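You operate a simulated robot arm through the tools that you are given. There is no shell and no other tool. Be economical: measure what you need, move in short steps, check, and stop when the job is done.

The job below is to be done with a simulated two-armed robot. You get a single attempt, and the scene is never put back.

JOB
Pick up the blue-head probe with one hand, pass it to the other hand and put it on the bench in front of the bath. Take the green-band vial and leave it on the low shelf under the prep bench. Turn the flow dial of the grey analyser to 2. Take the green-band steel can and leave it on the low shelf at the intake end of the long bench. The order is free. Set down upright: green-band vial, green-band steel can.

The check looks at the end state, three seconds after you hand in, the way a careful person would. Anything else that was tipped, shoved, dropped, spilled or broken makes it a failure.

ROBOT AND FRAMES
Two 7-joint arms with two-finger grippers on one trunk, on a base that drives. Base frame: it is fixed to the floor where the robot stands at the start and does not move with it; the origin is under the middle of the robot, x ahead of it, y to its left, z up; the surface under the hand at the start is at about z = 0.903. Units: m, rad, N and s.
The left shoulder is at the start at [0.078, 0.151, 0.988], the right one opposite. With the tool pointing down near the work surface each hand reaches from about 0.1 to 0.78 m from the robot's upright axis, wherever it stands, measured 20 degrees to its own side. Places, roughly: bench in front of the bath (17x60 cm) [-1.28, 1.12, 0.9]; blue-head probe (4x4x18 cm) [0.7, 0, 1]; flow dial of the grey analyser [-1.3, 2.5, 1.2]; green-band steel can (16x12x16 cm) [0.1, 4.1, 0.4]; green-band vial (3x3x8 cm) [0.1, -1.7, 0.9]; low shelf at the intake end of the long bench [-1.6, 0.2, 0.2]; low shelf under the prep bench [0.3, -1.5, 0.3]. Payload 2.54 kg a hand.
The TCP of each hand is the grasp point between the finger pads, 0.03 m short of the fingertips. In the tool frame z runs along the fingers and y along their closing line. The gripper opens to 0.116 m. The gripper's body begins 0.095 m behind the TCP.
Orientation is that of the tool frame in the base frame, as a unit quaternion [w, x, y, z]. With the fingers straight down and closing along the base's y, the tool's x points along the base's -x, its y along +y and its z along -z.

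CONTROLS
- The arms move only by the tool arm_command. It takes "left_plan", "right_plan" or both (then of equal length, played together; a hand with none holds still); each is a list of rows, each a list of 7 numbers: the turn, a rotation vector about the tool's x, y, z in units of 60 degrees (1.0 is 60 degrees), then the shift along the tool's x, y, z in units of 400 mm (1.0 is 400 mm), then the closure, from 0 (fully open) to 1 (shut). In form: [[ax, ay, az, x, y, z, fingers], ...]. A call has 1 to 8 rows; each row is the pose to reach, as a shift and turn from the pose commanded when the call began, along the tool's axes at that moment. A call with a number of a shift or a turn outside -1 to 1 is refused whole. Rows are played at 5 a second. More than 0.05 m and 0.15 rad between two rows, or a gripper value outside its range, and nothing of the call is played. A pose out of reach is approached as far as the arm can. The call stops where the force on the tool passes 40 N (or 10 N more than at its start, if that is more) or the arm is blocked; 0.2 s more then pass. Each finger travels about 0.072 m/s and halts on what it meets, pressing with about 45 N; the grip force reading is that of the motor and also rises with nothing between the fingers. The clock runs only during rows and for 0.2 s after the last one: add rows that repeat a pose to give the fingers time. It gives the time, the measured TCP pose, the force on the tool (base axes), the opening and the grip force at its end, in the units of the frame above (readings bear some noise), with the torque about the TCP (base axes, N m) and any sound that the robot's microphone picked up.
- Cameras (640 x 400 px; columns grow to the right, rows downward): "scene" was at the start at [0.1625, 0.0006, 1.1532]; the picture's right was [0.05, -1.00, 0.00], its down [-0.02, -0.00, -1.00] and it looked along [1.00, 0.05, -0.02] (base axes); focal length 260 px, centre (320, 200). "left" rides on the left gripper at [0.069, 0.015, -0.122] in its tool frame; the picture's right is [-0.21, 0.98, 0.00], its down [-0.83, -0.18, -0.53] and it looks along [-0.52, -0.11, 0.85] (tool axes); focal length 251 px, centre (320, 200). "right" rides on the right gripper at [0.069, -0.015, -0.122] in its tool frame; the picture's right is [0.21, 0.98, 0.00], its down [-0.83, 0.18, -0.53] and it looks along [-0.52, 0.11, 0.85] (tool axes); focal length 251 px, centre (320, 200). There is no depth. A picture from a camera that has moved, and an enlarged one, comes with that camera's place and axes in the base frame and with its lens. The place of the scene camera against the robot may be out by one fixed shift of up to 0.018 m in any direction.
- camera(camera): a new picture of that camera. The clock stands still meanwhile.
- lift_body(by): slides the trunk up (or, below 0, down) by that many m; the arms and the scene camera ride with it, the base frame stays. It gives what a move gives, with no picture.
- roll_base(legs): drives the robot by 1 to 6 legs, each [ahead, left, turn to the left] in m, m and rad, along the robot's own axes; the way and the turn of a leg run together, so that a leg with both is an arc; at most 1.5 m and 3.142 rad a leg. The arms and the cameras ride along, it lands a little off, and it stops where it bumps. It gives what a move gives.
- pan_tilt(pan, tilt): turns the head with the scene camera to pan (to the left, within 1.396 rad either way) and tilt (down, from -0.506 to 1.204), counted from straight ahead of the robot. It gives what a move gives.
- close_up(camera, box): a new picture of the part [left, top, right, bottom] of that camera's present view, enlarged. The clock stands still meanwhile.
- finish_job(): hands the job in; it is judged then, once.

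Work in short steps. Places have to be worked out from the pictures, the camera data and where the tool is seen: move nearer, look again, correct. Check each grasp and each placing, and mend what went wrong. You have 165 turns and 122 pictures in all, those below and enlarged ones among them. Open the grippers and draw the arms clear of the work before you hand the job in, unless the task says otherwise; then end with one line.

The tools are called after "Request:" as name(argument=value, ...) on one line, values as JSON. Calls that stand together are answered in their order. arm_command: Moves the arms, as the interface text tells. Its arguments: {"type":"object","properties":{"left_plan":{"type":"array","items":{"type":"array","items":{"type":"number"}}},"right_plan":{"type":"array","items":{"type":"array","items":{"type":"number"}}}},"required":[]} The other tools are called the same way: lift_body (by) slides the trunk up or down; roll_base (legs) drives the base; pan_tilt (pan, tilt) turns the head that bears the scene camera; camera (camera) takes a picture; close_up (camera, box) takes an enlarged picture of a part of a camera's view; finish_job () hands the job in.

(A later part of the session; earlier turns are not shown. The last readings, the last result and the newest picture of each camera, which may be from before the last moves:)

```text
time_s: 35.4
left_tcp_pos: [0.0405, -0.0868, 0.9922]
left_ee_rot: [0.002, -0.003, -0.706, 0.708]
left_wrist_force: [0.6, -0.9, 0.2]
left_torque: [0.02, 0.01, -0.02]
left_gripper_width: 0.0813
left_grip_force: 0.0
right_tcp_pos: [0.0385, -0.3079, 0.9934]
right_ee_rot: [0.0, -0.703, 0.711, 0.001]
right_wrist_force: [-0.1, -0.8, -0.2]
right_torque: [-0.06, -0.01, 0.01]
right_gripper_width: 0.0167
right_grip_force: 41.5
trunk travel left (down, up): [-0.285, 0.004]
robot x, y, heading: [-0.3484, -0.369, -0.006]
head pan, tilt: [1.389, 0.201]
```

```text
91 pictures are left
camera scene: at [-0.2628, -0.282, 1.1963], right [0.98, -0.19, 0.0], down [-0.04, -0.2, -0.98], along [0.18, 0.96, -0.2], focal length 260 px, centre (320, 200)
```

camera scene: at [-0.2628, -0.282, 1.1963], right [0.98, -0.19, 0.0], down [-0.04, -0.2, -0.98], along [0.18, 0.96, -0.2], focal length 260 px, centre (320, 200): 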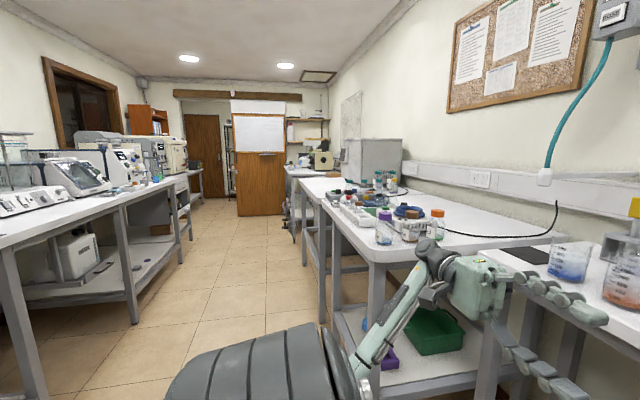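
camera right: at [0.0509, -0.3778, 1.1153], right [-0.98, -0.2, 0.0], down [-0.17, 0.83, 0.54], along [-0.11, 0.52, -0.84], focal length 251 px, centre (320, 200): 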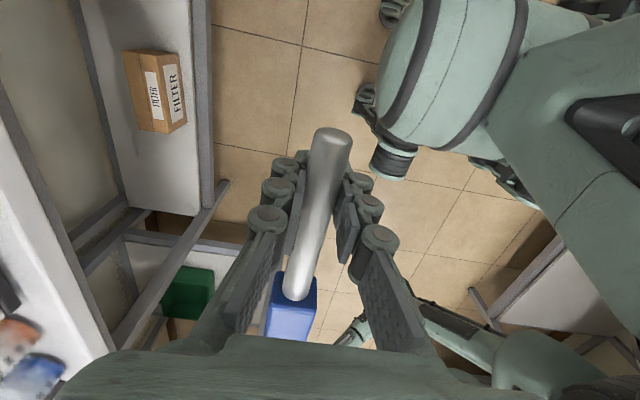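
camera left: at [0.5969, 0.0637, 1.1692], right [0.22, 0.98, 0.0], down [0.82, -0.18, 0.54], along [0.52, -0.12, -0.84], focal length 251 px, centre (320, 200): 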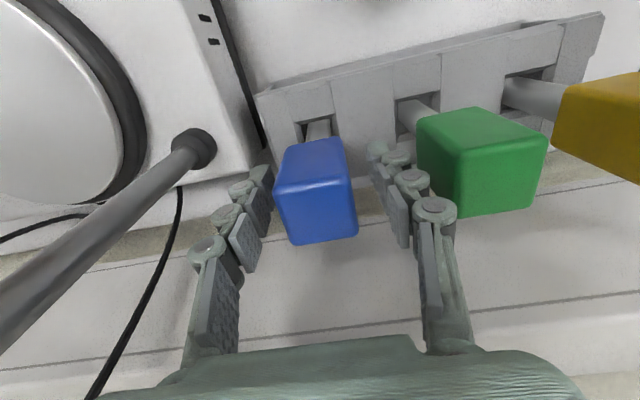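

Aisle runs along y, the long bench is on the −x side. I restore the left hand to pointing down at greater height before driving.

Request:
arm_command(left_plan=[[-0.14, 0, 0, 0, -0.06, -0.02, 0.3], [-0.28, 0, 0, 0, -0.12, -0.04, 0.3], [-0.42, 0, 0, 0, -0.18, -0.06, 0.3], [-0.56, 0, 0, 0, -0.24, -0.08, 0.3], [-0.7, 0, 0, 0, -0.3, -0.1, 0.3], [-0.84, 0, 0, 0, -0.36, -0.12, 0.3], [-0.98, 0, 0, 0, -0.4, -0.12, 0.3]])

Request:
arm_command(left_plan=[[-0.13, 0, 0, 0, 0, 0, 0.2], [-0.26, 0, 0, 0, 0, 0, 0.1], [-0.39, 0, 0, 0, 0, 0, 0], [-0.52, 0, 0, 0, 0, 0, 0]], right_plan=[[0, 0, 0, 0, 0, -0.05, 1], [0, 0, 0, 0, 0, -0.1, 1], [0, 0, 0, 0, 0, -0.15, 1], [0, 0, 0, 0, 0, -0.2, 1]])

Request:
roll_base(legs=[[-0.07, 0, 0], [0, 0, 1.571]])

Request:
pan_tilt(pan=0.3, tilt=0.3)

Request:
camera(camera="scene")

```text
time_s: 37.2
left_tcp_pos: [0.0518, -0.0427, 1.1162]
left_ee_rot: [-0.058, -0.01, 0.959, -0.276]
left_wrist_force: [0.5, 0.0, -0.7]
left_torque: [0.0, -0.01, 0.0]
left_gripper_width: 0.0813
left_grip_force: 0.1
right_tcp_pos: [0.036, -0.3074, 0.9936]
right_ee_rot: [0.001, -0.702, 0.712, -0.001]
right_wrist_force: [-0.9, 0.4, 0.5]
right_torque: [-0.06, 0.01, 0.0]
right_gripper_width: 0.0167
right_grip_force: 41.1
trunk travel left (down, up): [-0.285, 0.004]
robot x, y, heading: [-0.3522, -0.3729, -0.009]
head pan, tilt: [1.389, 0.201]
stopped in row 7 (left hand): the arm was blocked; the commanded pose is now the measured one
```

```text
time_s: 38.2
left_tcp_pos: [0.0533, -0.0425, 1.1147]
left_ee_rot: [-0.059, 0.006, 0.998, -0.006]
left_wrist_force: [-0.4, -0.3, -0.7]
left_torque: [0.02, -0.02, 0.03]
left_gripper_width: 0.1159
left_grip_force: 0.1
right_tcp_pos: [0.0369, -0.31, 1.0732]
right_ee_rot: [0.002, -0.703, 0.711, 0.001]
right_wrist_force: [-0.3, 0.2, -0.5]
right_torque: [-0.08, -0.07, -0.02]
right_gripper_width: 0.0167
right_grip_force: 41.1
trunk travel left (down, up): [-0.285, 0.004]
robot x, y, heading: [-0.3524, -0.3707, -0.007]
head pan, tilt: [1.389, 0.201]
```

```text
time_s: 43.1
left_tcp_pos: [-0.7486, 0.038, 1.1159]
left_ee_rot: [-0.035, -0.7, 0.711, -0.047]
left_wrist_force: [-0.6, 0.3, 0.2]
left_torque: [-0.01, -0.02, 0.0]
left_gripper_width: 0.1157
left_grip_force: 0.1
right_tcp_pos: [-0.4824, 0.0224, 1.0726]
right_ee_rot: [0.001, 1.0, -0.008, -0.001]
right_wrist_force: [-0.2, -0.4, -1.1]
right_torque: [-0.02, -0.04, -0.01]
right_gripper_width: 0.0168
right_grip_force: 41.8
trunk travel left (down, up): [-0.285, 0.004]
robot x, y, heading: [-0.421, -0.3701, 1.56]
head pan, tilt: [1.389, 0.201]
```

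```text
time_s: 44.5
left_tcp_pos: [-0.7483, 0.037, 1.1155]
left_ee_rot: [-0.036, -0.701, 0.711, -0.047]
left_wrist_force: [0.6, -0.1, 0.7]
left_torque: [-0.02, -0.02, -0.02]
left_gripper_width: 0.1161
left_grip_force: 0.1
right_tcp_pos: [-0.4828, 0.0218, 1.073]
right_ee_rot: [0.0, 1.0, -0.007, -0.001]
right_wrist_force: [-0.1, -0.4, -0.7]
right_torque: [0.03, -0.06, -0.01]
right_gripper_width: 0.0168
right_grip_force: 41.2
trunk travel left (down, up): [-0.285, 0.004]
robot x, y, heading: [-0.4258, -0.3677, 1.56]
head pan, tilt: [0.3, 0.3]
```

```text
90 pictures are left
camera scene: at [-0.4446, -0.215, 1.1871], right [0.96, 0.29, 0.0], down [0.08, -0.28, -0.96], along [-0.27, 0.92, -0.3], focal length 260 px, centre (320, 200)
```

scene: 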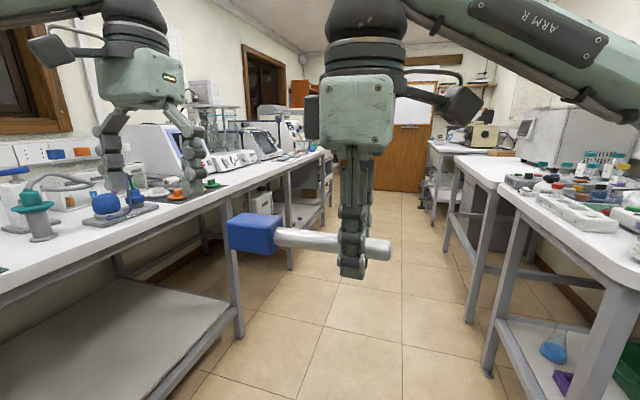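

Left bench edge of the aisle is at x≈−1.05, the right-hand one at x≈−0.02 around y=1. I drive ahead along the aisle to about y=1.05, drifting to x≈−0.5.

Request:
roll_base(legs=[[1.42, 0.08, 0]])

Request:
pan_tilt(pan=1.3, tilt=0.45)

Request:
camera(camera="scene")

```text
time_s: 51.7
left_tcp_pos: [-0.8216, 1.4807, 1.1144]
left_ee_rot: [-0.036, -0.702, 0.709, -0.047]
left_wrist_force: [-0.4, -0.3, 0.1]
left_torque: [-0.02, 0.02, 0.01]
left_gripper_width: 0.1163
left_grip_force: 0.1
right_tcp_pos: [-0.5543, 1.4651, 1.0732]
right_ee_rot: [0.001, 1.0, -0.004, -0.001]
right_wrist_force: [0.3, 0.5, -0.6]
right_torque: [-0.04, -0.05, -0.01]
right_gripper_width: 0.0166
right_grip_force: 40.8
trunk travel left (down, up): [-0.285, 0.004]
robot x, y, heading: [-0.4917, 1.0747, 1.565]
head pan, tilt: [0.3, 0.3]
```

```text
time_s: 52.9
left_tcp_pos: [-0.8208, 1.4791, 1.115]
left_ee_rot: [-0.036, -0.703, 0.709, -0.048]
left_wrist_force: [-0.7, 0.5, -0.1]
left_torque: [-0.02, 0.0, 0.01]
left_gripper_width: 0.1159
left_grip_force: 0.1
right_tcp_pos: [-0.5551, 1.4647, 1.0727]
right_ee_rot: [-0.001, 1.0, -0.004, -0.001]
right_wrist_force: [-0.6, -0.8, -1.3]
right_torque: [0.01, -0.04, 0.0]
right_gripper_width: 0.0165
right_grip_force: 40.1
trunk travel left (down, up): [-0.285, 0.004]
robot x, y, heading: [-0.4907, 1.0743, 1.567]
head pan, tilt: [1.3, 0.45]
```

```text
89 pictures are left
camera scene: at [-0.5771, 1.1645, 1.1731], right [0.27, 0.96, 0.0], down [0.42, -0.12, -0.9], along [-0.87, 0.24, -0.44], focal length 260 px, centre (320, 200)
```

scene: 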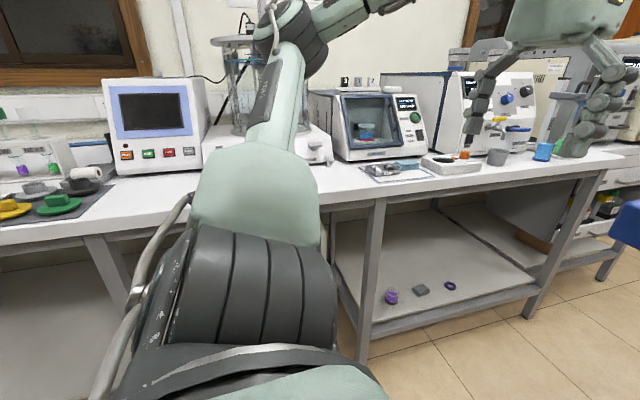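

The strip in front of the bath lies from x≈−1.09 (edge) to −1.45. I turn left 90° to face it.

Request:
roll_base(legs=[[0, 0, 1.571]])

Request:
pan_tilt(pan=0.0, tilt=0.5)

Request:
camera(camera="scene")

Request:
camera(camera="left")

```text
time_s: 57.2
left_tcp_pos: [-0.9022, 0.7533, 1.1151]
left_ee_rot: [-0.007, 0.998, -0.012, 0.06]
left_wrist_force: [-0.4, -0.9, 0.3]
left_torque: [-0.02, 0.0, 0.03]
left_gripper_width: 0.1161
left_grip_force: 0.1
right_tcp_pos: [-0.884, 1.0194, 1.0719]
right_ee_rot: [0.0, 0.715, 0.699, -0.001]
right_wrist_force: [0.1, 0.3, -0.5]
right_torque: [0.06, 0.01, 0.02]
right_gripper_width: 0.0165
right_grip_force: 40.5
trunk travel left (down, up): [-0.285, 0.004]
robot x, y, heading: [-0.493, 1.0737, 3.12]
head pan, tilt: [1.3, 0.45]
```

```text
time_s: 58.7
left_tcp_pos: [-0.9015, 0.754, 1.1152]
left_ee_rot: [-0.007, 0.998, -0.011, 0.058]
left_wrist_force: [-0.5, -0.5, -0.1]
left_torque: [0.0, 0.02, -0.02]
left_gripper_width: 0.1161
left_grip_force: 0.0
right_tcp_pos: [-0.8847, 1.02, 1.0731]
right_ee_rot: [0.001, 0.715, 0.699, -0.001]
right_wrist_force: [0.0, 0.9, -0.6]
right_torque: [0.06, -0.02, -0.01]
right_gripper_width: 0.0166
right_grip_force: 40.4
trunk travel left (down, up): [-0.285, 0.004]
robot x, y, heading: [-0.495, 1.0757, 3.127]
head pan, tilt: [0.0, 0.499]
```

```text
88 pictures are left
camera scene: at [-0.6479, 1.0744, 1.1687], right [0.02, 1.0, 0.0], down [0.48, -0.01, -0.88], along [-0.88, 0.02, -0.48], focal length 260 px, centre (320, 200)
```

scene: 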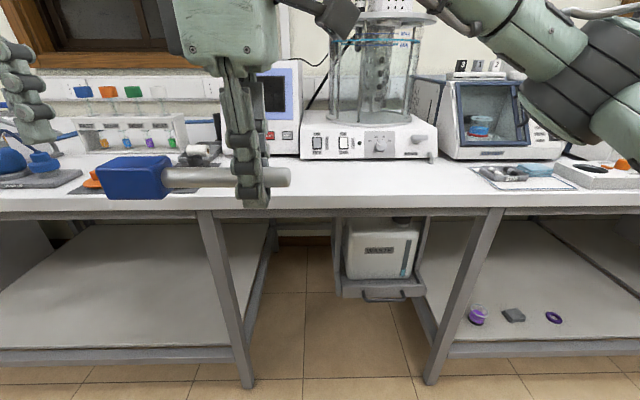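

```text
87 pictures are left
camera left: at [-0.8493, 0.7346, 1.2444], right [-0.24, -0.97, -0.04], down [-0.88, 0.2, 0.44], along [-0.42, 0.14, -0.9], focal length 251 px, centre (320, 200)
```

left: 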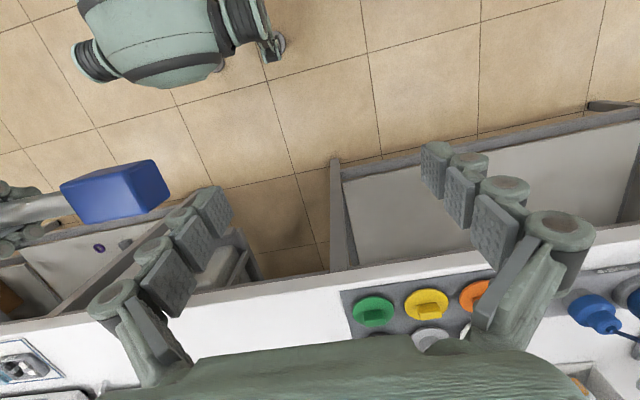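

Bath front is at x≈−1.43, y 1.03–1.43. I raise the left hand out of the way, then shift right 0.1 m and go ahead 0.27 m.

Request:
arm_command(left_plan=[[0, 0, 0, 0.03, 0, -0.08, 0], [0, 0, 0, 0.06, 0, -0.16, 0], [0, 0, 0, 0.1, 0, -0.24, 0]])

Request:
roll_base(legs=[[0, -0.1, 0.0], [0.27, 0, 0]])

Request:
camera(camera="scene")

Request:
camera(camera="right")

```text
time_s: 59.5
left_tcp_pos: [-0.8984, 0.7675, 1.1958]
left_ee_rot: [-0.006, 0.998, -0.012, 0.057]
left_wrist_force: [0.5, 0.4, 0.9]
left_torque: [-0.03, 0.01, -0.03]
left_gripper_width: 0.1158
left_grip_force: 0.0
left hand out of reach, approached as far as the arm can: row 2, 3
right_tcp_pos: [-0.8851, 1.0203, 1.0724]
right_ee_rot: [0.001, 0.716, 0.698, -0.001]
right_wrist_force: [0.5, 0.6, -0.9]
right_torque: [0.05, 0.03, -0.02]
right_gripper_width: 0.017
right_grip_force: 40.4
trunk travel left (down, up): [-0.285, 0.004]
robot x, y, heading: [-0.4944, 1.0769, 3.123]
head pan, tilt: [0.0, 0.499]
```

```text
time_s: 62.6
left_tcp_pos: [-1.1733, 0.8738, 1.1952]
left_ee_rot: [-0.007, 0.998, -0.014, 0.058]
left_wrist_force: [0.2, 0.8, 0.7]
left_torque: [0.01, 0.0, 0.01]
left_gripper_width: 0.1161
left_grip_force: 0.1
right_tcp_pos: [-1.1562, 1.127, 1.0721]
right_ee_rot: [0.001, 0.717, 0.697, -0.001]
right_wrist_force: [0.0, 0.1, 0.0]
right_torque: [0.07, -0.07, 0.04]
right_gripper_width: 0.0168
right_grip_force: 40.3
trunk travel left (down, up): [-0.285, 0.004]
robot x, y, heading: [-0.764, 1.1808, 3.116]
head pan, tilt: [0.0, 0.499]
```

```text
86 pictures are left
camera scene: at [-0.9202, 1.18, 1.1685], right [0.02, 1.0, 0.0], down [0.48, -0.01, -0.88], along [-0.88, 0.02, -0.48], focal length 260 px, centre (320, 200)
```

scene: 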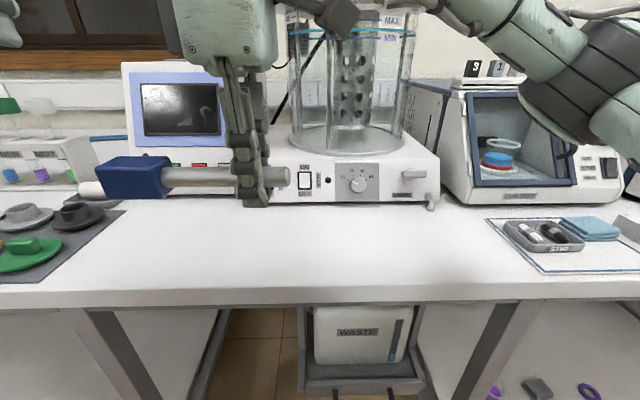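

```text
85 pictures are left
camera right: at [-1.1703, 1.1952, 1.1951], right [0.98, 0.19, 0.0], down [0.16, -0.83, 0.54], along [0.1, -0.53, -0.84], focal length 251 px, centre (320, 200)
```

right: 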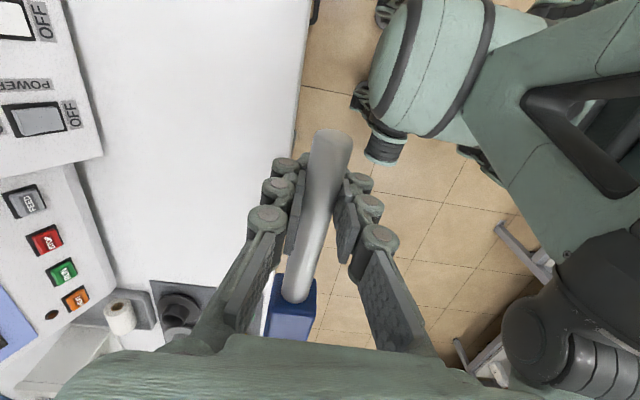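

There is free bench between the edge (x≈−1.15) and bath (−1.38), but my right elbow would come close to the incubator. Turning the base right by 0.33 rad swings the elbow back, so I do that and look.

Request:
roll_base(legs=[[0, 0, -0.33]])

Request:
camera(camera="scene")

Request:
camera(camera="right")

```text
time_s: 64.1
left_tcp_pos: [-1.2495, 1.022, 1.1947]
left_ee_rot: [0.003, 0.982, -0.178, 0.059]
left_wrist_force: [-0.3, -0.4, 0.2]
left_torque: [-0.01, 0.05, 0.03]
left_gripper_width: 0.1161
left_grip_force: 0.0
right_tcp_pos: [-1.1526, 1.2551, 1.0729]
right_ee_rot: [0.0, 0.822, 0.57, -0.001]
right_wrist_force: [0.1, 0.2, -0.2]
right_torque: [0.06, 0.01, 0.0]
right_gripper_width: 0.0165
right_grip_force: 40.5
trunk travel left (down, up): [-0.285, 0.004]
robot x, y, heading: [-0.7707, 1.1785, 2.786]
head pan, tilt: [0.0, 0.499]
```

```text
84 pictures are left
camera scene: at [-0.9098, 1.2316, 1.1686], right [0.35, 0.94, 0.0], down [0.45, -0.17, -0.88], along [-0.82, 0.3, -0.48], focal length 260 px, centre (320, 200)
```

scene: 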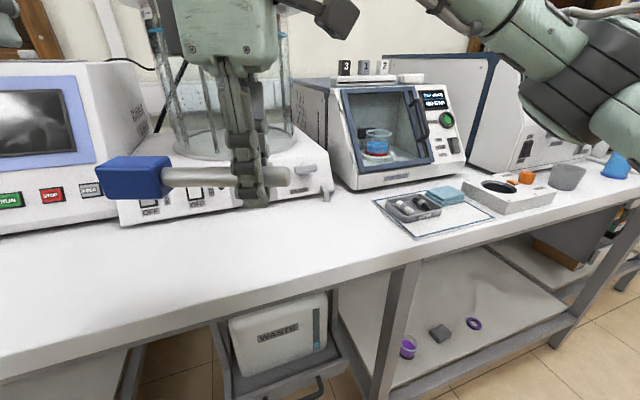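

```text
83 pictures are left
camera right: at [-1.1428, 1.3256, 1.1953], right [0.99, -0.14, 0.0], down [-0.12, -0.84, 0.54], along [-0.08, -0.53, -0.84], focal length 251 px, centre (320, 200)
```

right: 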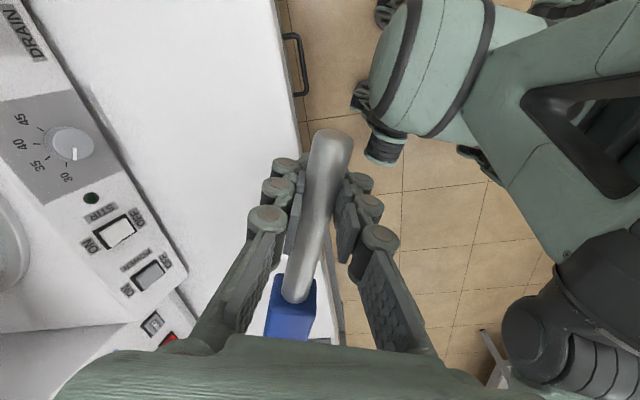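

Free strip is x −1.18…−1.37. I first pull the left hand back a bit, then nudge the base 0.05 m ahead and 0.085 m left so the probe hangs over the strip.

Request:
arm_command(left_plan=[[0, 0, 0, 0.08, 0.05, 0, 0], [0, 0, 0, 0.16, 0.1, 0, 0], [0, 0, 0, 0.22, 0.2, 0, 0]])

Request:
roll_base(legs=[[0.05, 0.085, 0]])

Request:
camera(camera="scene")

```text
time_s: 64.9
left_tcp_pos: [-1.2507, 0.9905, 1.1562]
left_ee_rot: [0.002, 0.982, -0.178, 0.057]
left_wrist_force: [-1.0, 0.3, 0.3]
left_torque: [-0.06, 0.0, -0.05]
left_gripper_width: 0.1161
left_grip_force: 0.0
left hand out of reach, approached as far as the arm can: row 1, 2, 3
right_tcp_pos: [-1.1528, 1.2556, 1.0737]
right_ee_rot: [0.0, 0.821, 0.57, -0.001]
right_wrist_force: [-0.2, -0.3, -1.4]
right_torque: [0.0, -0.01, -0.02]
right_gripper_width: 0.0167
right_grip_force: 40.7
trunk travel left (down, up): [-0.285, 0.004]
robot x, y, heading: [-0.7646, 1.1843, 2.788]
head pan, tilt: [0.0, 0.499]
```

```text
time_s: 66.4
left_tcp_pos: [-1.3277, 0.9278, 1.1563]
left_ee_rot: [0.003, 0.982, -0.178, 0.059]
left_wrist_force: [0.1, 0.1, 0.2]
left_torque: [0.0, -0.03, -0.02]
left_gripper_width: 0.1162
left_grip_force: 0.0
right_tcp_pos: [-1.23, 1.1941, 1.0727]
right_ee_rot: [0.0, 0.821, 0.57, -0.001]
right_wrist_force: [-1.0, -0.4, -0.7]
right_torque: [0.09, -0.02, 0.0]
right_gripper_width: 0.0168
right_grip_force: 40.2
trunk travel left (down, up): [-0.285, 0.004]
robot x, y, heading: [-0.8401, 1.1138, 2.79]
head pan, tilt: [0.0, 0.499]
```

```text
82 pictures are left
camera scene: at [-0.9871, 1.1689, 1.1686], right [0.35, 0.94, 0.0], down [0.45, -0.17, -0.88], along [-0.82, 0.3, -0.48], focal length 260 px, centre (320, 200)
```

scene: 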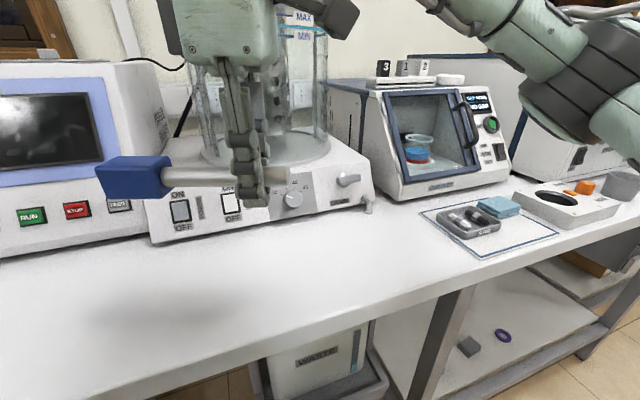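

Over the strip now. I tilt the tool slightly head-down (0.2 rad), go ahead 0.025 m and lower to z≈0.965.

Request:
arm_command(right_plan=[[0, 0.1, 0, 0, -0.06, 0.09, 1], [0, 0.19, 0, 0, -0.06, 0.18, 1], [0, 0.19, 0, 0, -0.06, 0.27, 1]])

Request:
camera(camera="scene")

Request:
camera(camera="right")

```text
time_s: 67.2
left_tcp_pos: [-1.3285, 0.9297, 1.1568]
left_ee_rot: [0.003, 0.982, -0.178, 0.059]
left_wrist_force: [-0.5, 0.2, -0.5]
left_torque: [-0.01, 0.02, 0.02]
left_gripper_width: 0.116
left_grip_force: 0.0
right_tcp_pos: [-1.2451, 1.1984, 0.9618]
right_ee_rot: [-0.057, 0.819, 0.565, 0.08]
right_wrist_force: [0.7, -0.3, -0.7]
right_torque: [0.04, -0.01, 0.0]
right_gripper_width: 0.0167
right_grip_force: 39.5
right hand out of reach, approached as far as the arm can: row 1, 2, 3
trunk travel left (down, up): [-0.285, 0.004]
robot x, y, heading: [-0.8429, 1.1207, 2.787]
head pan, tilt: [0.0, 0.499]
```

```text
81 pictures are left
camera scene: at [-0.9871, 1.1694, 1.1686], right [0.35, 0.94, 0.0], down [0.45, -0.17, -0.88], along [-0.82, 0.3, -0.48], focal length 260 px, centre (320, 200)
```

scene: 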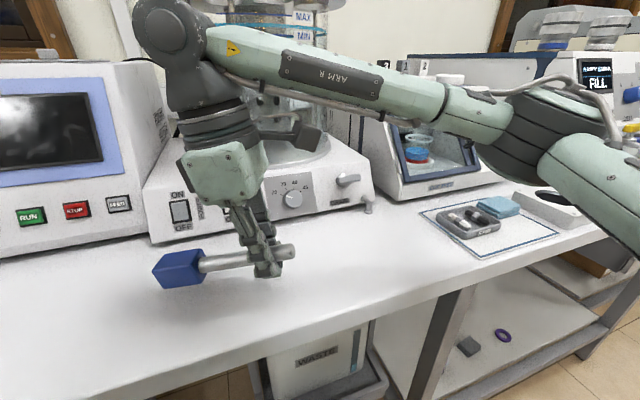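

```text
80 pictures are left
camera right: at [-1.2436, 1.2447, 1.0957], right [0.99, -0.15, 0.04], down [-0.15, -0.92, 0.36], along [-0.02, -0.36, -0.93], focal length 251 px, centre (320, 200)
```

right: 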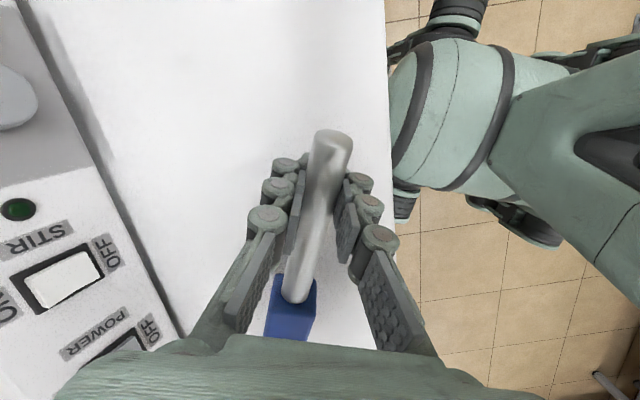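

Clear. I lower straight down until the head touches (expecting ~0.02–0.03 m).

Request:
arm_command(right_plan=[[0, 0, 0, -0.005, 0, 0.025, 1], [0, 0, 0, -0.009, 0, 0.045, 1], [0, 0, 0, -0.012, 0, 0.06, 1]])

Request:
close_up(camera="scene", box=[130, 180, 330, 320])

```text
time_s: 68.0
left_tcp_pos: [-1.3267, 0.9286, 1.1572]
left_ee_rot: [0.003, 0.982, -0.177, 0.058]
left_wrist_force: [0.5, -0.4, 1.1]
left_torque: [0.02, 0.0, -0.03]
left_gripper_width: 0.116
left_grip_force: 0.0
right_tcp_pos: [-1.2458, 1.1996, 0.9414]
right_ee_rot: [-0.056, 0.818, 0.566, 0.079]
right_wrist_force: [-0.2, 1.3, 6.7]
right_torque: [-0.83, 0.26, 0.0]
right_gripper_width: 0.0168
right_grip_force: 40.2
trunk travel left (down, up): [-0.285, 0.004]
robot x, y, heading: [-0.8389, 1.1216, 2.788]
head pan, tilt: [0.0, 0.499]
```

```text
2.86 times, centred on (230, 250) of scene
camera zoom: at [-0.9861, 1.1693, 1.1689], right [0.35, 0.94, 0.0], down [0.45, -0.17, -0.88], along [-0.82, 0.3, -0.48], focal length 742 px, centre (577, 57)
```

zoom: 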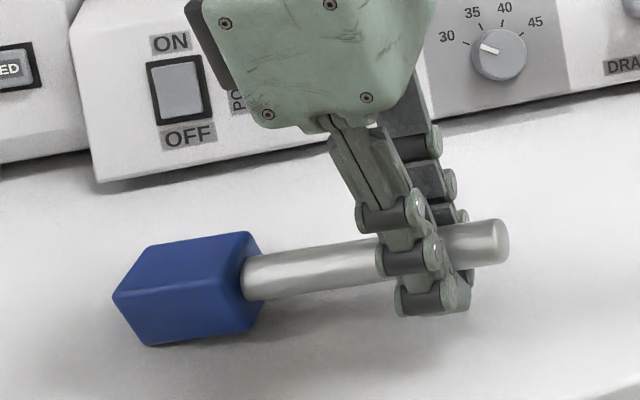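

The head is touching (≈7 N). I open the fingers and rise.

Request:
arm_command(right_plan=[[0, 0, 0, 0, 0, 0, 0.85], [0, 0, 0, 0, 0, 0, 0.7], [0, 0, 0, 0, 0, 0, 0.5], [0, 0, 0, 0, 0, 0, 0.5], [0, 0, 0, 0.015, 0, -0.08, 0.5], [0, 0, 0, 0.03, 0, -0.16, 0.5], [0, 0, 0, 0.05, 0, -0.26, 0.5]])

Request:
camera(camera="scene")

```text
time_s: 69.6
left_tcp_pos: [-1.3269, 0.9292, 1.1568]
left_ee_rot: [0.003, 0.982, -0.178, 0.058]
left_wrist_force: [-0.7, 0.5, 0.2]
left_torque: [0.03, 0.02, -0.01]
left_gripper_width: 0.1158
left_grip_force: 0.0
right_tcp_pos: [-1.2251, 1.1888, 1.0354]
right_ee_rot: [-0.056, 0.819, 0.566, 0.079]
right_wrist_force: [-0.5, 0.8, -0.2]
right_torque: [-0.01, 0.01, 0.03]
right_gripper_width: 0.0581
right_grip_force: 0.1
right hand out of reach, approached as far as the arm can: row 6, 7
trunk travel left (down, up): [-0.285, 0.004]
robot x, y, heading: [-0.8393, 1.1192, 2.785]
head pan, tilt: [0.0, 0.499]
```

```text
78 pictures are left
camera scene: at [-0.9862, 1.1689, 1.1687], right [0.35, 0.94, 0.0], down [0.45, -0.17, -0.88], along [-0.82, 0.3, -0.48], focal length 260 px, centre (320, 200)
```

scene: 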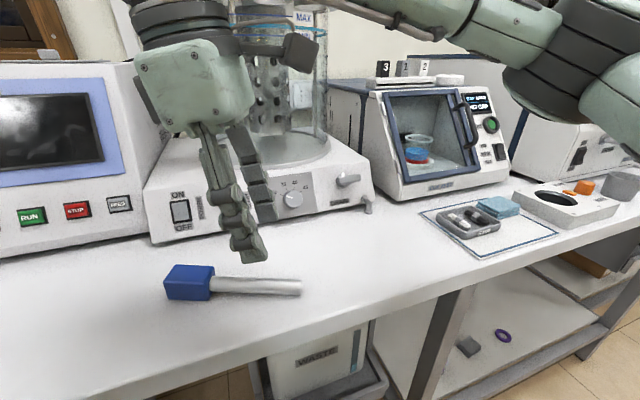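

The probe lies on the strip (head at (−1.267, 1.096), tip (−1.216, 1.226)). I back off and put the right hand upright with natural yaw.

Request:
roll_base(legs=[[-0.36, 0, 0]])

Request:
arm_command(right_plan=[[0, -0.1, 0, 0, 0, 0, 0.3], [0, -0.19, 0, 0, 0, 0, 0.1], [0, -0.19, 0, 0, 0, 0, 0]])

Request:
arm_command(right_plan=[[0, 0, 0.14, 0.03, 0, 0, 0], [0, 0, 0.28, 0.06, 0, 0, 0], [0, 0, 0.42, 0.1, 0, 0, 0], [0, 0, 0.56, 0.14, 0, 0, 0], [0, 0, 0.7, 0.18, 0, 0, 0], [0, 0, 0.84, 0.22, 0, 0, 0], [0, 0, 0.98, 0.26, 0, 0, 0]])

Request:
arm_command(right_plan=[[0, 0, 0.13, 0, 0, 0, 0], [0, 0, 0.26, 0, 0, 0, 0], [0, 0, 0.39, 0, 0, 0, 0], [0, 0, 0.52, 0, 0, 0, 0]])

Request:
pan_tilt(pan=-0.9, tilt=0.2)

Request:
camera(camera="scene")

```text
time_s: 71.9
left_tcp_pos: [-0.9868, 0.8019, 1.1563]
left_ee_rot: [0.002, 0.983, -0.177, 0.058]
left_wrist_force: [-0.4, -0.9, 0.3]
left_torque: [-0.02, 0.0, 0.02]
left_gripper_width: 0.1161
left_grip_force: 0.0
right_tcp_pos: [-0.8854, 1.0628, 1.0351]
right_ee_rot: [-0.056, 0.818, 0.566, 0.081]
right_wrist_force: [-0.1, 0.1, -0.4]
right_torque: [0.0, 0.03, -0.01]
right_gripper_width: 0.0582
right_grip_force: 0.0
trunk travel left (down, up): [-0.285, 0.004]
robot x, y, heading: [-0.5001, 0.9894, 2.793]
head pan, tilt: [0.0, 0.499]
```

```text
time_s: 72.7
left_tcp_pos: [-0.987, 0.8012, 1.1569]
left_ee_rot: [0.003, 0.982, -0.177, 0.058]
left_wrist_force: [0.6, -0.6, 0.7]
left_torque: [-0.03, 0.0, 0.0]
left_gripper_width: 0.1158
left_grip_force: 0.1
right_tcp_pos: [-0.8866, 1.0629, 1.0346]
right_ee_rot: [0.0, 0.822, 0.57, -0.002]
right_wrist_force: [0.6, 0.8, -0.6]
right_torque: [0.0, 0.0, 0.02]
right_gripper_width: 0.1161
right_grip_force: 0.2
trunk travel left (down, up): [-0.285, 0.004]
robot x, y, heading: [-0.5038, 0.9954, 2.791]
head pan, tilt: [0.0, 0.499]
```

```text
time_s: 74.3
left_tcp_pos: [-0.9874, 0.8009, 1.1579]
left_ee_rot: [0.003, 0.983, -0.177, 0.058]
left_wrist_force: [-1.1, -0.3, -0.4]
left_torque: [0.0, 0.03, -0.02]
left_gripper_width: 0.1162
left_grip_force: 0.1
right_tcp_pos: [-0.8503, 1.1601, 1.0346]
right_ee_rot: [0.001, 0.996, 0.091, -0.002]
right_wrist_force: [0.8, 0.5, -0.7]
right_torque: [0.0, -0.01, 0.0]
right_gripper_width: 0.1159
right_grip_force: 0.0
trunk travel left (down, up): [-0.285, 0.004]
robot x, y, heading: [-0.4996, 0.9898, 2.788]
head pan, tilt: [0.0, 0.499]
```

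```text
time_s: 75.3
left_tcp_pos: [-0.9869, 0.8016, 1.1562]
left_ee_rot: [0.003, 0.982, -0.178, 0.058]
left_wrist_force: [0.1, -0.2, -0.3]
left_torque: [-0.01, -0.01, -0.01]
left_gripper_width: 0.1157
left_grip_force: 0.1
right_tcp_pos: [-0.849, 1.1603, 1.035]
right_ee_rot: [0.001, 0.984, -0.179, -0.002]
right_wrist_force: [0.5, 0.9, -0.3]
right_torque: [0.01, -0.01, -0.02]
right_gripper_width: 0.1158
right_grip_force: 0.1
trunk travel left (down, up): [-0.285, 0.004]
robot x, y, heading: [-0.5014, 0.9954, 2.796]
head pan, tilt: [0.0, 0.499]
```

```text
time_s: 76.5
left_tcp_pos: [-0.9876, 0.8019, 1.157]
left_ee_rot: [0.002, 0.982, -0.178, 0.058]
left_wrist_force: [-0.2, -0.2, -0.6]
left_torque: [0.0, -0.01, 0.01]
left_gripper_width: 0.1158
left_grip_force: 0.0
right_tcp_pos: [-0.8507, 1.1598, 1.0348]
right_ee_rot: [0.001, 0.984, -0.178, 0.0]
right_wrist_force: [0.7, 1.0, 0.4]
right_torque: [0.04, -0.01, -0.01]
right_gripper_width: 0.1161
right_grip_force: 0.1
trunk travel left (down, up): [-0.285, 0.004]
robot x, y, heading: [-0.5008, 0.9913, 2.791]
head pan, tilt: [-0.901, 0.201]
```

```text
77 pictures are left
camera scene: at [-0.5909, 1.1006, 1.1963], right [0.95, 0.31, 0.0], down [0.06, -0.19, -0.98], along [-0.31, 0.93, -0.2], focal length 260 px, centre (320, 200)
```

scene: 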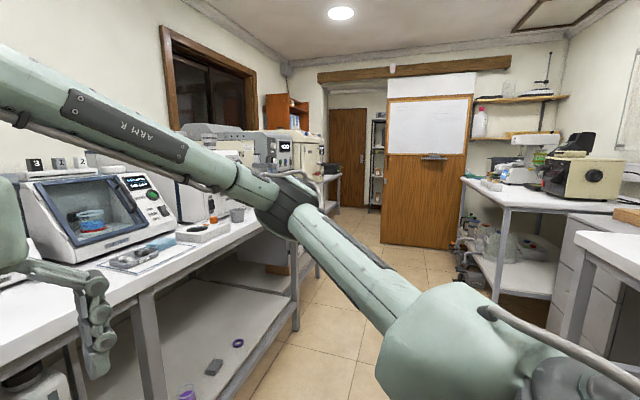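

I square up to face −x, then strafe right along the bench towards the analyser at y≈2.4.

Request:
roll_base(legs=[[-0.05, 0, 0.348], [0, -1.35, 0]])

Request:
pan_tilt(pan=0.0, tilt=0.2)

Request:
camera(camera="scene")

```text
time_s: 91.1
left_tcp_pos: [-0.8409, 2.0242, 1.1582]
left_ee_rot: [-0.008, 0.998, -0.006, 0.058]
left_wrist_force: [0.4, 0.2, -0.6]
left_torque: [-0.02, 0.03, -0.01]
left_gripper_width: 0.1161
left_grip_force: 0.1
right_tcp_pos: [-0.8319, 2.4082, 1.0358]
right_ee_rot: [0.001, 1.0, -0.008, -0.001]
right_wrist_force: [0.4, -0.3, -0.7]
right_torque: [0.03, -0.02, -0.03]
right_gripper_width: 0.1161
right_grip_force: 0.1
trunk travel left (down, up): [-0.285, 0.004]
robot x, y, heading: [-0.4482, 2.365, 3.137]
head pan, tilt: [-0.901, 0.201]
```

```text
time_s: 92.3
left_tcp_pos: [-0.8404, 2.0254, 1.1561]
left_ee_rot: [-0.007, 0.998, -0.007, 0.058]
left_wrist_force: [-0.5, -0.5, 0.0]
left_torque: [0.0, 0.0, 0.02]
left_gripper_width: 0.1159
left_grip_force: 0.1
right_tcp_pos: [-0.8316, 2.408, 1.0339]
right_ee_rot: [0.002, 1.0, -0.008, 0.0]
right_wrist_force: [-0.7, 0.9, 0.3]
right_torque: [0.01, 0.02, 0.0]
right_gripper_width: 0.1163
right_grip_force: 0.0
trunk travel left (down, up): [-0.285, 0.004]
robot x, y, heading: [-0.4482, 2.3654, 3.136]
head pan, tilt: [0.0, 0.201]
```

```text
76 pictures are left
camera scene: at [-0.6048, 2.3647, 1.1964], right [0.01, 1.0, 0.0], down [0.2, 0.0, -0.98], along [-0.98, 0.01, -0.2], focal length 260 px, centre (320, 200)
```

scene: 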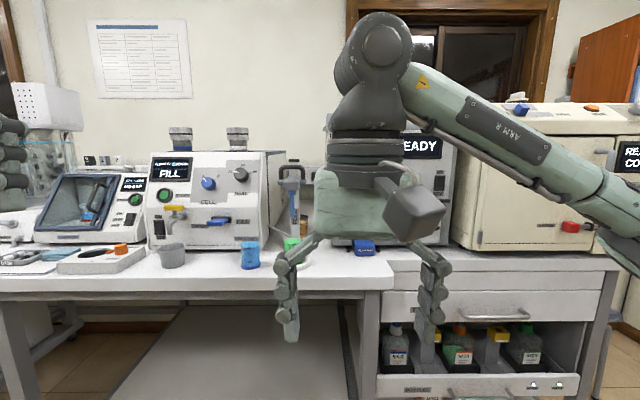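

The grey "READY" analyser is behind my right hand. I move that hand 0.2 m to the right to look.

Request:
arm_command(right_plan=[[0, 0, 0, 0, -0.1, 0, 0], [0, 0, 0, 0, -0.2, 0, 0], [0, 0, 0, 0, -0.3, 0, 0], [0, 0, 0, 0, -0.4, 0, 0], [0, 0, 0, 0, -0.5, 0, 0]])

Request:
camera(camera="scene")

```text
time_s: 93.5
left_tcp_pos: [-0.8409, 2.0255, 1.1564]
left_ee_rot: [-0.007, 0.998, -0.007, 0.058]
left_wrist_force: [-0.2, 0.2, 0.5]
left_torque: [-0.02, -0.03, -0.01]
left_gripper_width: 0.1161
left_grip_force: 0.1
right_tcp_pos: [-0.8275, 2.6069, 1.0334]
right_ee_rot: [0.002, 1.0, -0.007, -0.002]
right_wrist_force: [0.5, 0.0, 0.1]
right_torque: [0.02, 0.0, -0.01]
right_gripper_width: 0.116
right_grip_force: 0.1
trunk travel left (down, up): [-0.285, 0.004]
robot x, y, heading: [-0.4518, 2.3679, 3.136]
head pan, tilt: [0.0, 0.201]
```

```text
75 pictures are left
camera scene: at [-0.6045, 2.3652, 1.1964], right [0.01, 1.0, 0.0], down [0.2, 0.0, -0.98], along [-0.98, 0.01, -0.2], focal length 260 px, centre (320, 200)
```

scene: 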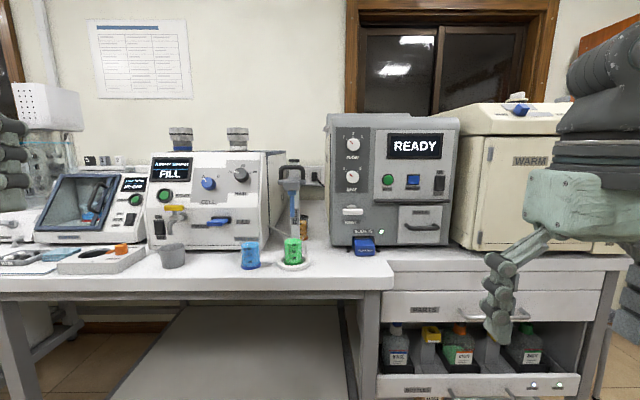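

Request:
close_up(camera="scene", box=[320, 100, 470, 260])

```text
2.50 times, centred on (395, 180) of scene
camera zoom: at [-0.6045, 2.3652, 1.1964], right [0.01, 1.0, 0.0], down [0.2, 0.0, -0.98], along [-0.98, 0.01, -0.2], focal length 649 px, centre (132, 250)
```

zoom: 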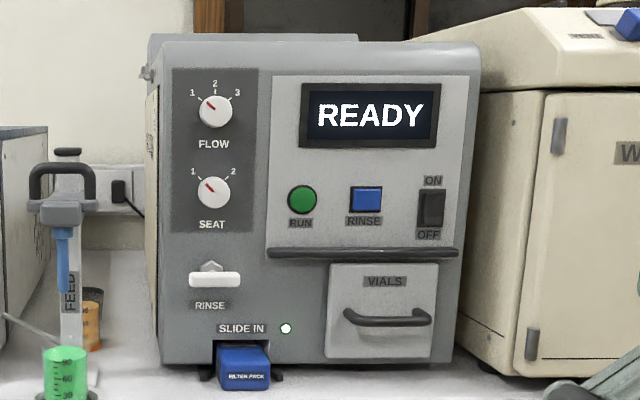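

The FLOW dial points to 1 (upper-left); "2" is straight up, so a 45° clockwise turn is needed. It is at about y=2.46, z=1.20. I pitch the right hand forward so the fingers point at the panel.

Request:
arm_command(right_plan=[[0, -0.14, 0, -0.04, 0, -0.06, 0], [0, -0.28, 0, -0.08, 0, -0.12, 0], [0, -0.42, 0, -0.12, 0, -0.18, 0.1], [0, -0.56, 0, -0.16, 0, -0.24, 0.2], [0, -0.7, 0, -0.2, 0, -0.3, 0.3], [0, -0.84, 0, -0.25, 0, -0.36, 0.4], [0, -0.98, 0, -0.3, 0, -0.42, 0.4]])

Request:
arm_command(right_plan=[[0, -0.13, 0, 0, 0, 0, 0.4], [0, -0.26, 0, 0, 0, 0, 0.4], [0, -0.39, 0, 0, 0, 0, 0.4], [0, -0.52, 0, 0, 0, 0, 0.4]])

Request:
camera(camera="scene")

Request:
camera(camera="right")

```text
time_s: 95.1
left_tcp_pos: [-0.8406, 2.0244, 1.1564]
left_ee_rot: [-0.008, 0.998, -0.006, 0.058]
left_wrist_force: [-1.1, -0.2, -0.7]
left_torque: [-0.02, 0.01, 0.03]
left_gripper_width: 0.1159
left_grip_force: 0.1
right_tcp_pos: [-0.9486, 2.608, 1.2041]
right_ee_rot: [-0.002, 0.87, -0.006, -0.493]
right_wrist_force: [0.5, -0.3, 0.6]
right_torque: [0.0, 0.03, -0.03]
right_gripper_width: 0.07
right_grip_force: 0.0
trunk travel left (down, up): [-0.285, 0.004]
robot x, y, heading: [-0.4436, 2.3666, 3.136]
head pan, tilt: [0.0, 0.201]
```

```text
time_s: 96.1
left_tcp_pos: [-0.8409, 2.0233, 1.1566]
left_ee_rot: [-0.006, 0.998, -0.007, 0.059]
left_wrist_force: [0.7, 0.1, -0.2]
left_torque: [0.0, -0.02, -0.02]
left_gripper_width: 0.1159
left_grip_force: 0.0
right_tcp_pos: [-0.954, 2.6096, 1.2063]
right_ee_rot: [0.004, -0.707, 0.005, 0.708]
right_wrist_force: [0.3, -0.7, 0.6]
right_torque: [0.01, 0.02, 0.0]
right_gripper_width: 0.0696
right_grip_force: 0.0
right hand out of reach, approached as far as the arm can: row 4
trunk travel left (down, up): [-0.285, 0.004]
robot x, y, heading: [-0.4504, 2.37, 3.133]
head pan, tilt: [0.0, 0.201]
```

```text
73 pictures are left
camera scene: at [-0.6051, 2.3647, 1.1963], right [0.01, 1.0, 0.0], down [0.2, 0.0, -0.98], along [-0.98, 0.01, -0.2], focal length 260 px, centre (320, 200)
```

scene: 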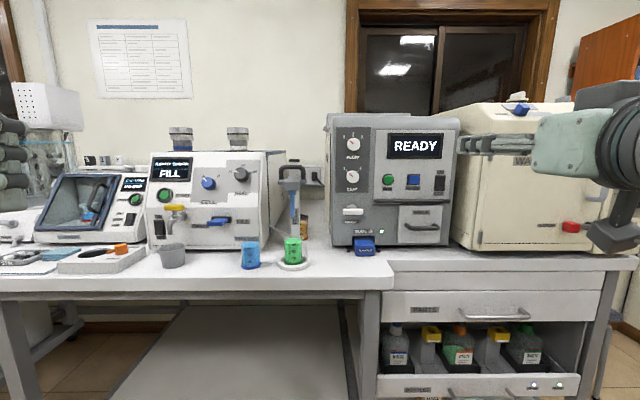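

```text
72 pictures are left
camera right: at [-0.8327, 2.6226, 1.1382], right [-0.01, -0.98, -0.21], down [0.53, -0.19, 0.83], along [-0.85, -0.1, 0.52], focal length 251 px, centre (320, 200)
```

right: 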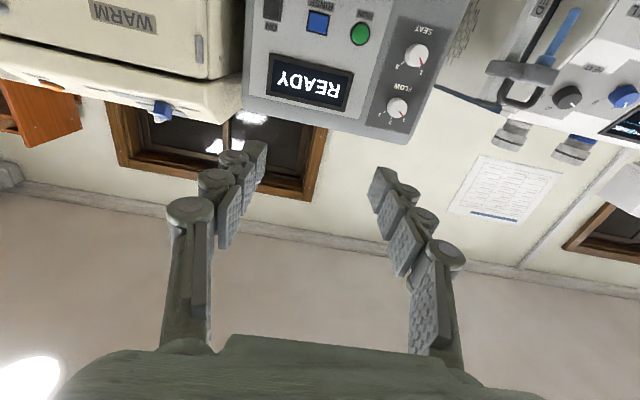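

Triangulated dial at about (−1.33, 2.463, 1.207). I roll 0.2 m ahead and 0.147 m left to line the hand up with it.

Request:
roll_base(legs=[[0, 0.147, 0], [0.2, 0, 0]])

Request:
camera(camera="right")

Request:
camera(camera="scene")

```text
time_s: 99.3
left_tcp_pos: [-1.0454, 1.8816, 1.1558]
left_ee_rot: [-0.007, 0.998, -0.007, 0.059]
left_wrist_force: [-0.2, 0.0, -0.9]
left_torque: [-0.01, -0.06, -0.01]
left_gripper_width: 0.116
left_grip_force: 0.0
right_tcp_pos: [-1.1571, 2.4663, 1.206]
right_ee_rot: [-0.003, 0.708, -0.007, -0.707]
right_wrist_force: [-0.1, -0.1, 0.3]
right_torque: [-0.04, 0.0, -0.01]
right_gripper_width: 0.0695
right_grip_force: 0.1
trunk travel left (down, up): [-0.285, 0.004]
robot x, y, heading: [-0.6483, 2.2236, 3.133]
head pan, tilt: [0.0, 0.201]
```

```text
71 pictures are left
camera right: at [-1.0365, 2.48, 1.1381], right [-0.02, -0.98, -0.21], down [0.53, -0.19, 0.83], along [-0.85, -0.1, 0.52], focal length 251 px, centre (320, 200)
```

right: 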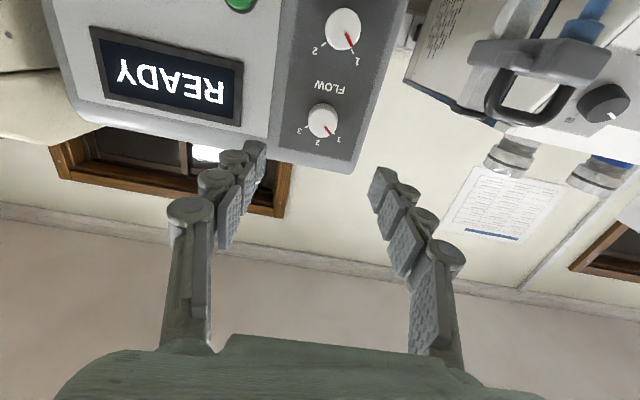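

```text
70 pictures are left
camera scene: at [-0.8091, 2.2218, 1.1962], right [0.01, 1.0, 0.0], down [0.2, 0.0, -0.98], along [-0.98, 0.01, -0.2], focal length 260 px, centre (320, 200)
```

scene: 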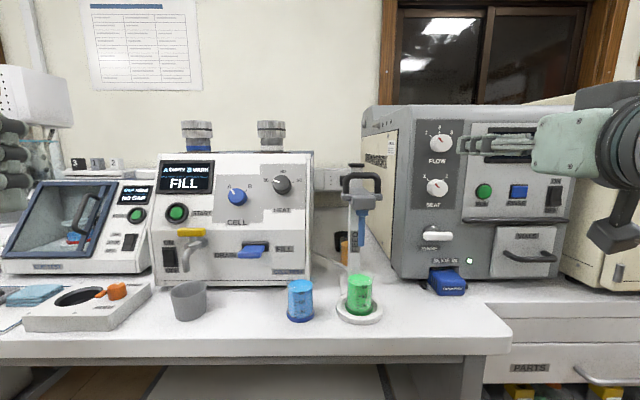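

Refined dial at (−1.325, 2.465, 1.209); the hand is aligned within mm. I roll ahead 0.11 m and look.

Request:
roll_base(legs=[[0.11, 0, 0]])

Request:
camera(camera="right")

```text
time_s: 100.5
left_tcp_pos: [-1.1534, 1.883, 1.1563]
left_ee_rot: [-0.008, 0.998, -0.006, 0.059]
left_wrist_force: [-1.1, 0.0, -0.2]
left_torque: [0.01, -0.03, -0.02]
left_gripper_width: 0.1158
left_grip_force: 0.0
right_tcp_pos: [-1.2662, 2.4685, 1.2074]
right_ee_rot: [-0.004, 0.707, -0.006, -0.707]
right_wrist_force: [-0.5, 0.1, -0.2]
right_torque: [0.01, 0.01, 0.04]
right_gripper_width: 0.0697
right_grip_force: 0.1
trunk travel left (down, up): [-0.285, 0.004]
robot x, y, heading: [-0.7636, 2.2245, 3.129]
head pan, tilt: [0.0, 0.201]
```

```text
69 pictures are left
camera right: at [-1.1451, 2.481, 1.138], right [-0.01, -0.98, -0.21], down [0.53, -0.19, 0.83], along [-0.85, -0.1, 0.52], focal length 251 px, centre (320, 200)
```

right: 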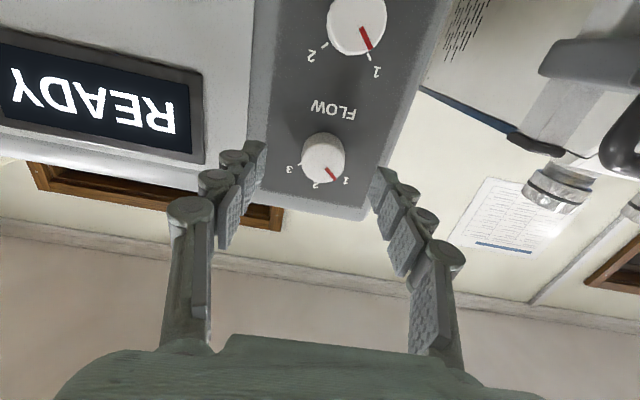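

Aligned. I advance 0.04 m with the arm, then close on the knob.

Request:
arm_command(right_plan=[[0, 0, 0, -0.005, 0.01, 0.05, 0.4], [0, 0, 0, -0.005, 0.01, 0.1, 0.4]])

Request:
camera(camera="right")

Request:
close_up(camera="scene", box=[340, 80, 600, 300])

```text
time_s: 101.1
left_tcp_pos: [-1.1535, 1.8832, 1.1557]
left_ee_rot: [-0.006, 0.998, -0.007, 0.058]
left_wrist_force: [0.1, -0.1, -0.4]
left_torque: [0.0, -0.01, 0.05]
left_gripper_width: 0.1158
left_grip_force: 0.0
right_tcp_pos: [-1.3059, 2.465, 1.2077]
right_ee_rot: [-0.005, 0.707, -0.008, -0.707]
right_wrist_force: [-0.6, -0.6, -0.3]
right_torque: [0.01, -0.04, -0.02]
right_gripper_width: 0.0695
right_grip_force: 0.0
trunk travel left (down, up): [-0.285, 0.004]
robot x, y, heading: [-0.7548, 2.2257, 3.132]
head pan, tilt: [0.0, 0.201]
```

```text
68 pictures are left
camera right: at [-1.1847, 2.4772, 1.1381], right [-0.01, -0.98, -0.21], down [0.53, -0.19, 0.83], along [-0.85, -0.1, 0.52], focal length 251 px, centre (320, 200)
```

right: 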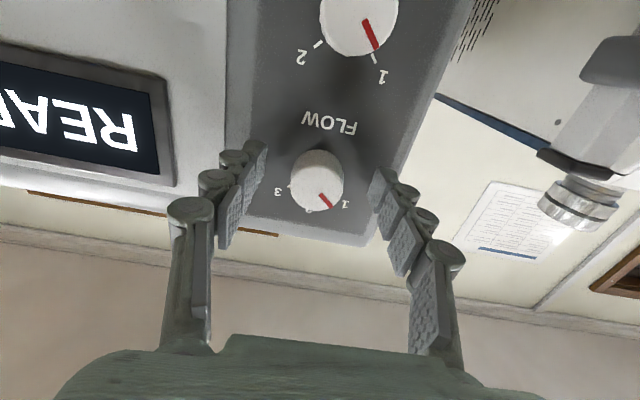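

```text
1.82 times, centred on (470, 190) of scene
camera zoom: at [-0.917, 2.2228, 1.1963], right [0.01, 1.0, 0.0], down [0.2, 0.0, -0.98], along [-0.98, 0.01, -0.2], focal length 472 px, centre (47, 218)
```

zoom: 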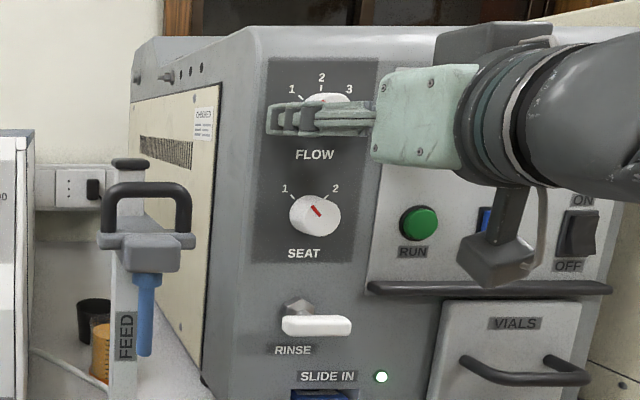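

The dial sits about 9 mm higher than the finger line. I raise the hand 9 mm and advance a further 8 mm.

Request:
arm_command(right_plan=[[0, 0, 0, -0.0225, 0, 0, 0.4], [0, 0, 0, -0.0225, 0, 0.02, 0.4]])

Request:
close_up(camera="right", box=[200, 100, 440, 260])

Request:
close_up(camera="scene", box=[450, 90, 580, 190])

```text
time_s: 101.7
left_tcp_pos: [-1.1519, 1.8816, 1.1576]
left_ee_rot: [-0.006, 0.998, -0.006, 0.058]
left_wrist_force: [0.1, 0.1, 0.1]
left_torque: [0.03, 0.0, -0.01]
left_gripper_width: 0.1158
left_grip_force: 0.0
right_tcp_pos: [-1.3132, 2.4659, 1.2172]
right_ee_rot: [0.003, -0.706, 0.006, 0.708]
right_wrist_force: [6.7, 0.2, -2.3]
right_torque: [0.07, -0.02, 0.27]
right_gripper_width: 0.0712
right_grip_force: 1.6
trunk travel left (down, up): [-0.285, 0.004]
robot x, y, heading: [-0.7568, 2.2264, 3.129]
head pan, tilt: [0.0, 0.201]
```

```text
2.50 times, centred on (320, 180) of right
camera zoom: at [-1.1913, 2.4781, 1.1485], right [-0.01, -0.98, -0.21], down [0.53, -0.19, 0.83], along [-0.85, -0.1, 0.52], focal length 629 px, centre (320, 250)
```

zoom: 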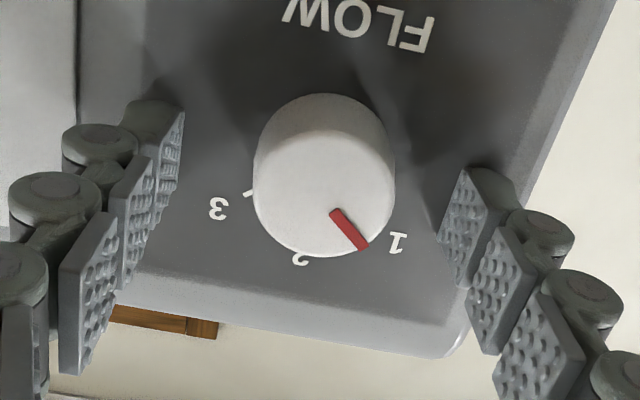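

```text
4.00 times, centred on (515, 140) of scene
camera zoom: at [-0.9159, 2.2228, 1.1965], right [0.01, 1.0, 0.0], down [0.2, 0.0, -0.98], along [-0.98, 0.01, -0.2], focal length 1038 px, centre (-460, 440)
```

zoom: 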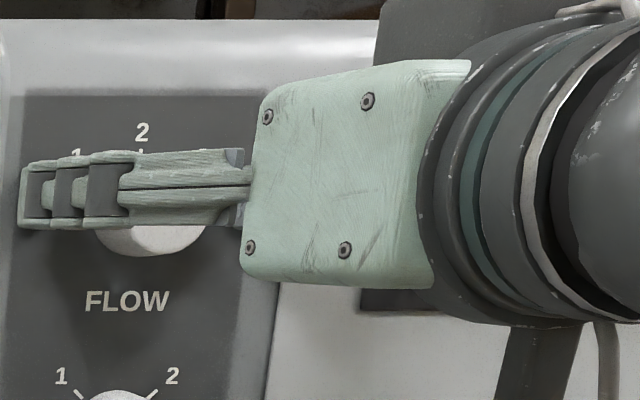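

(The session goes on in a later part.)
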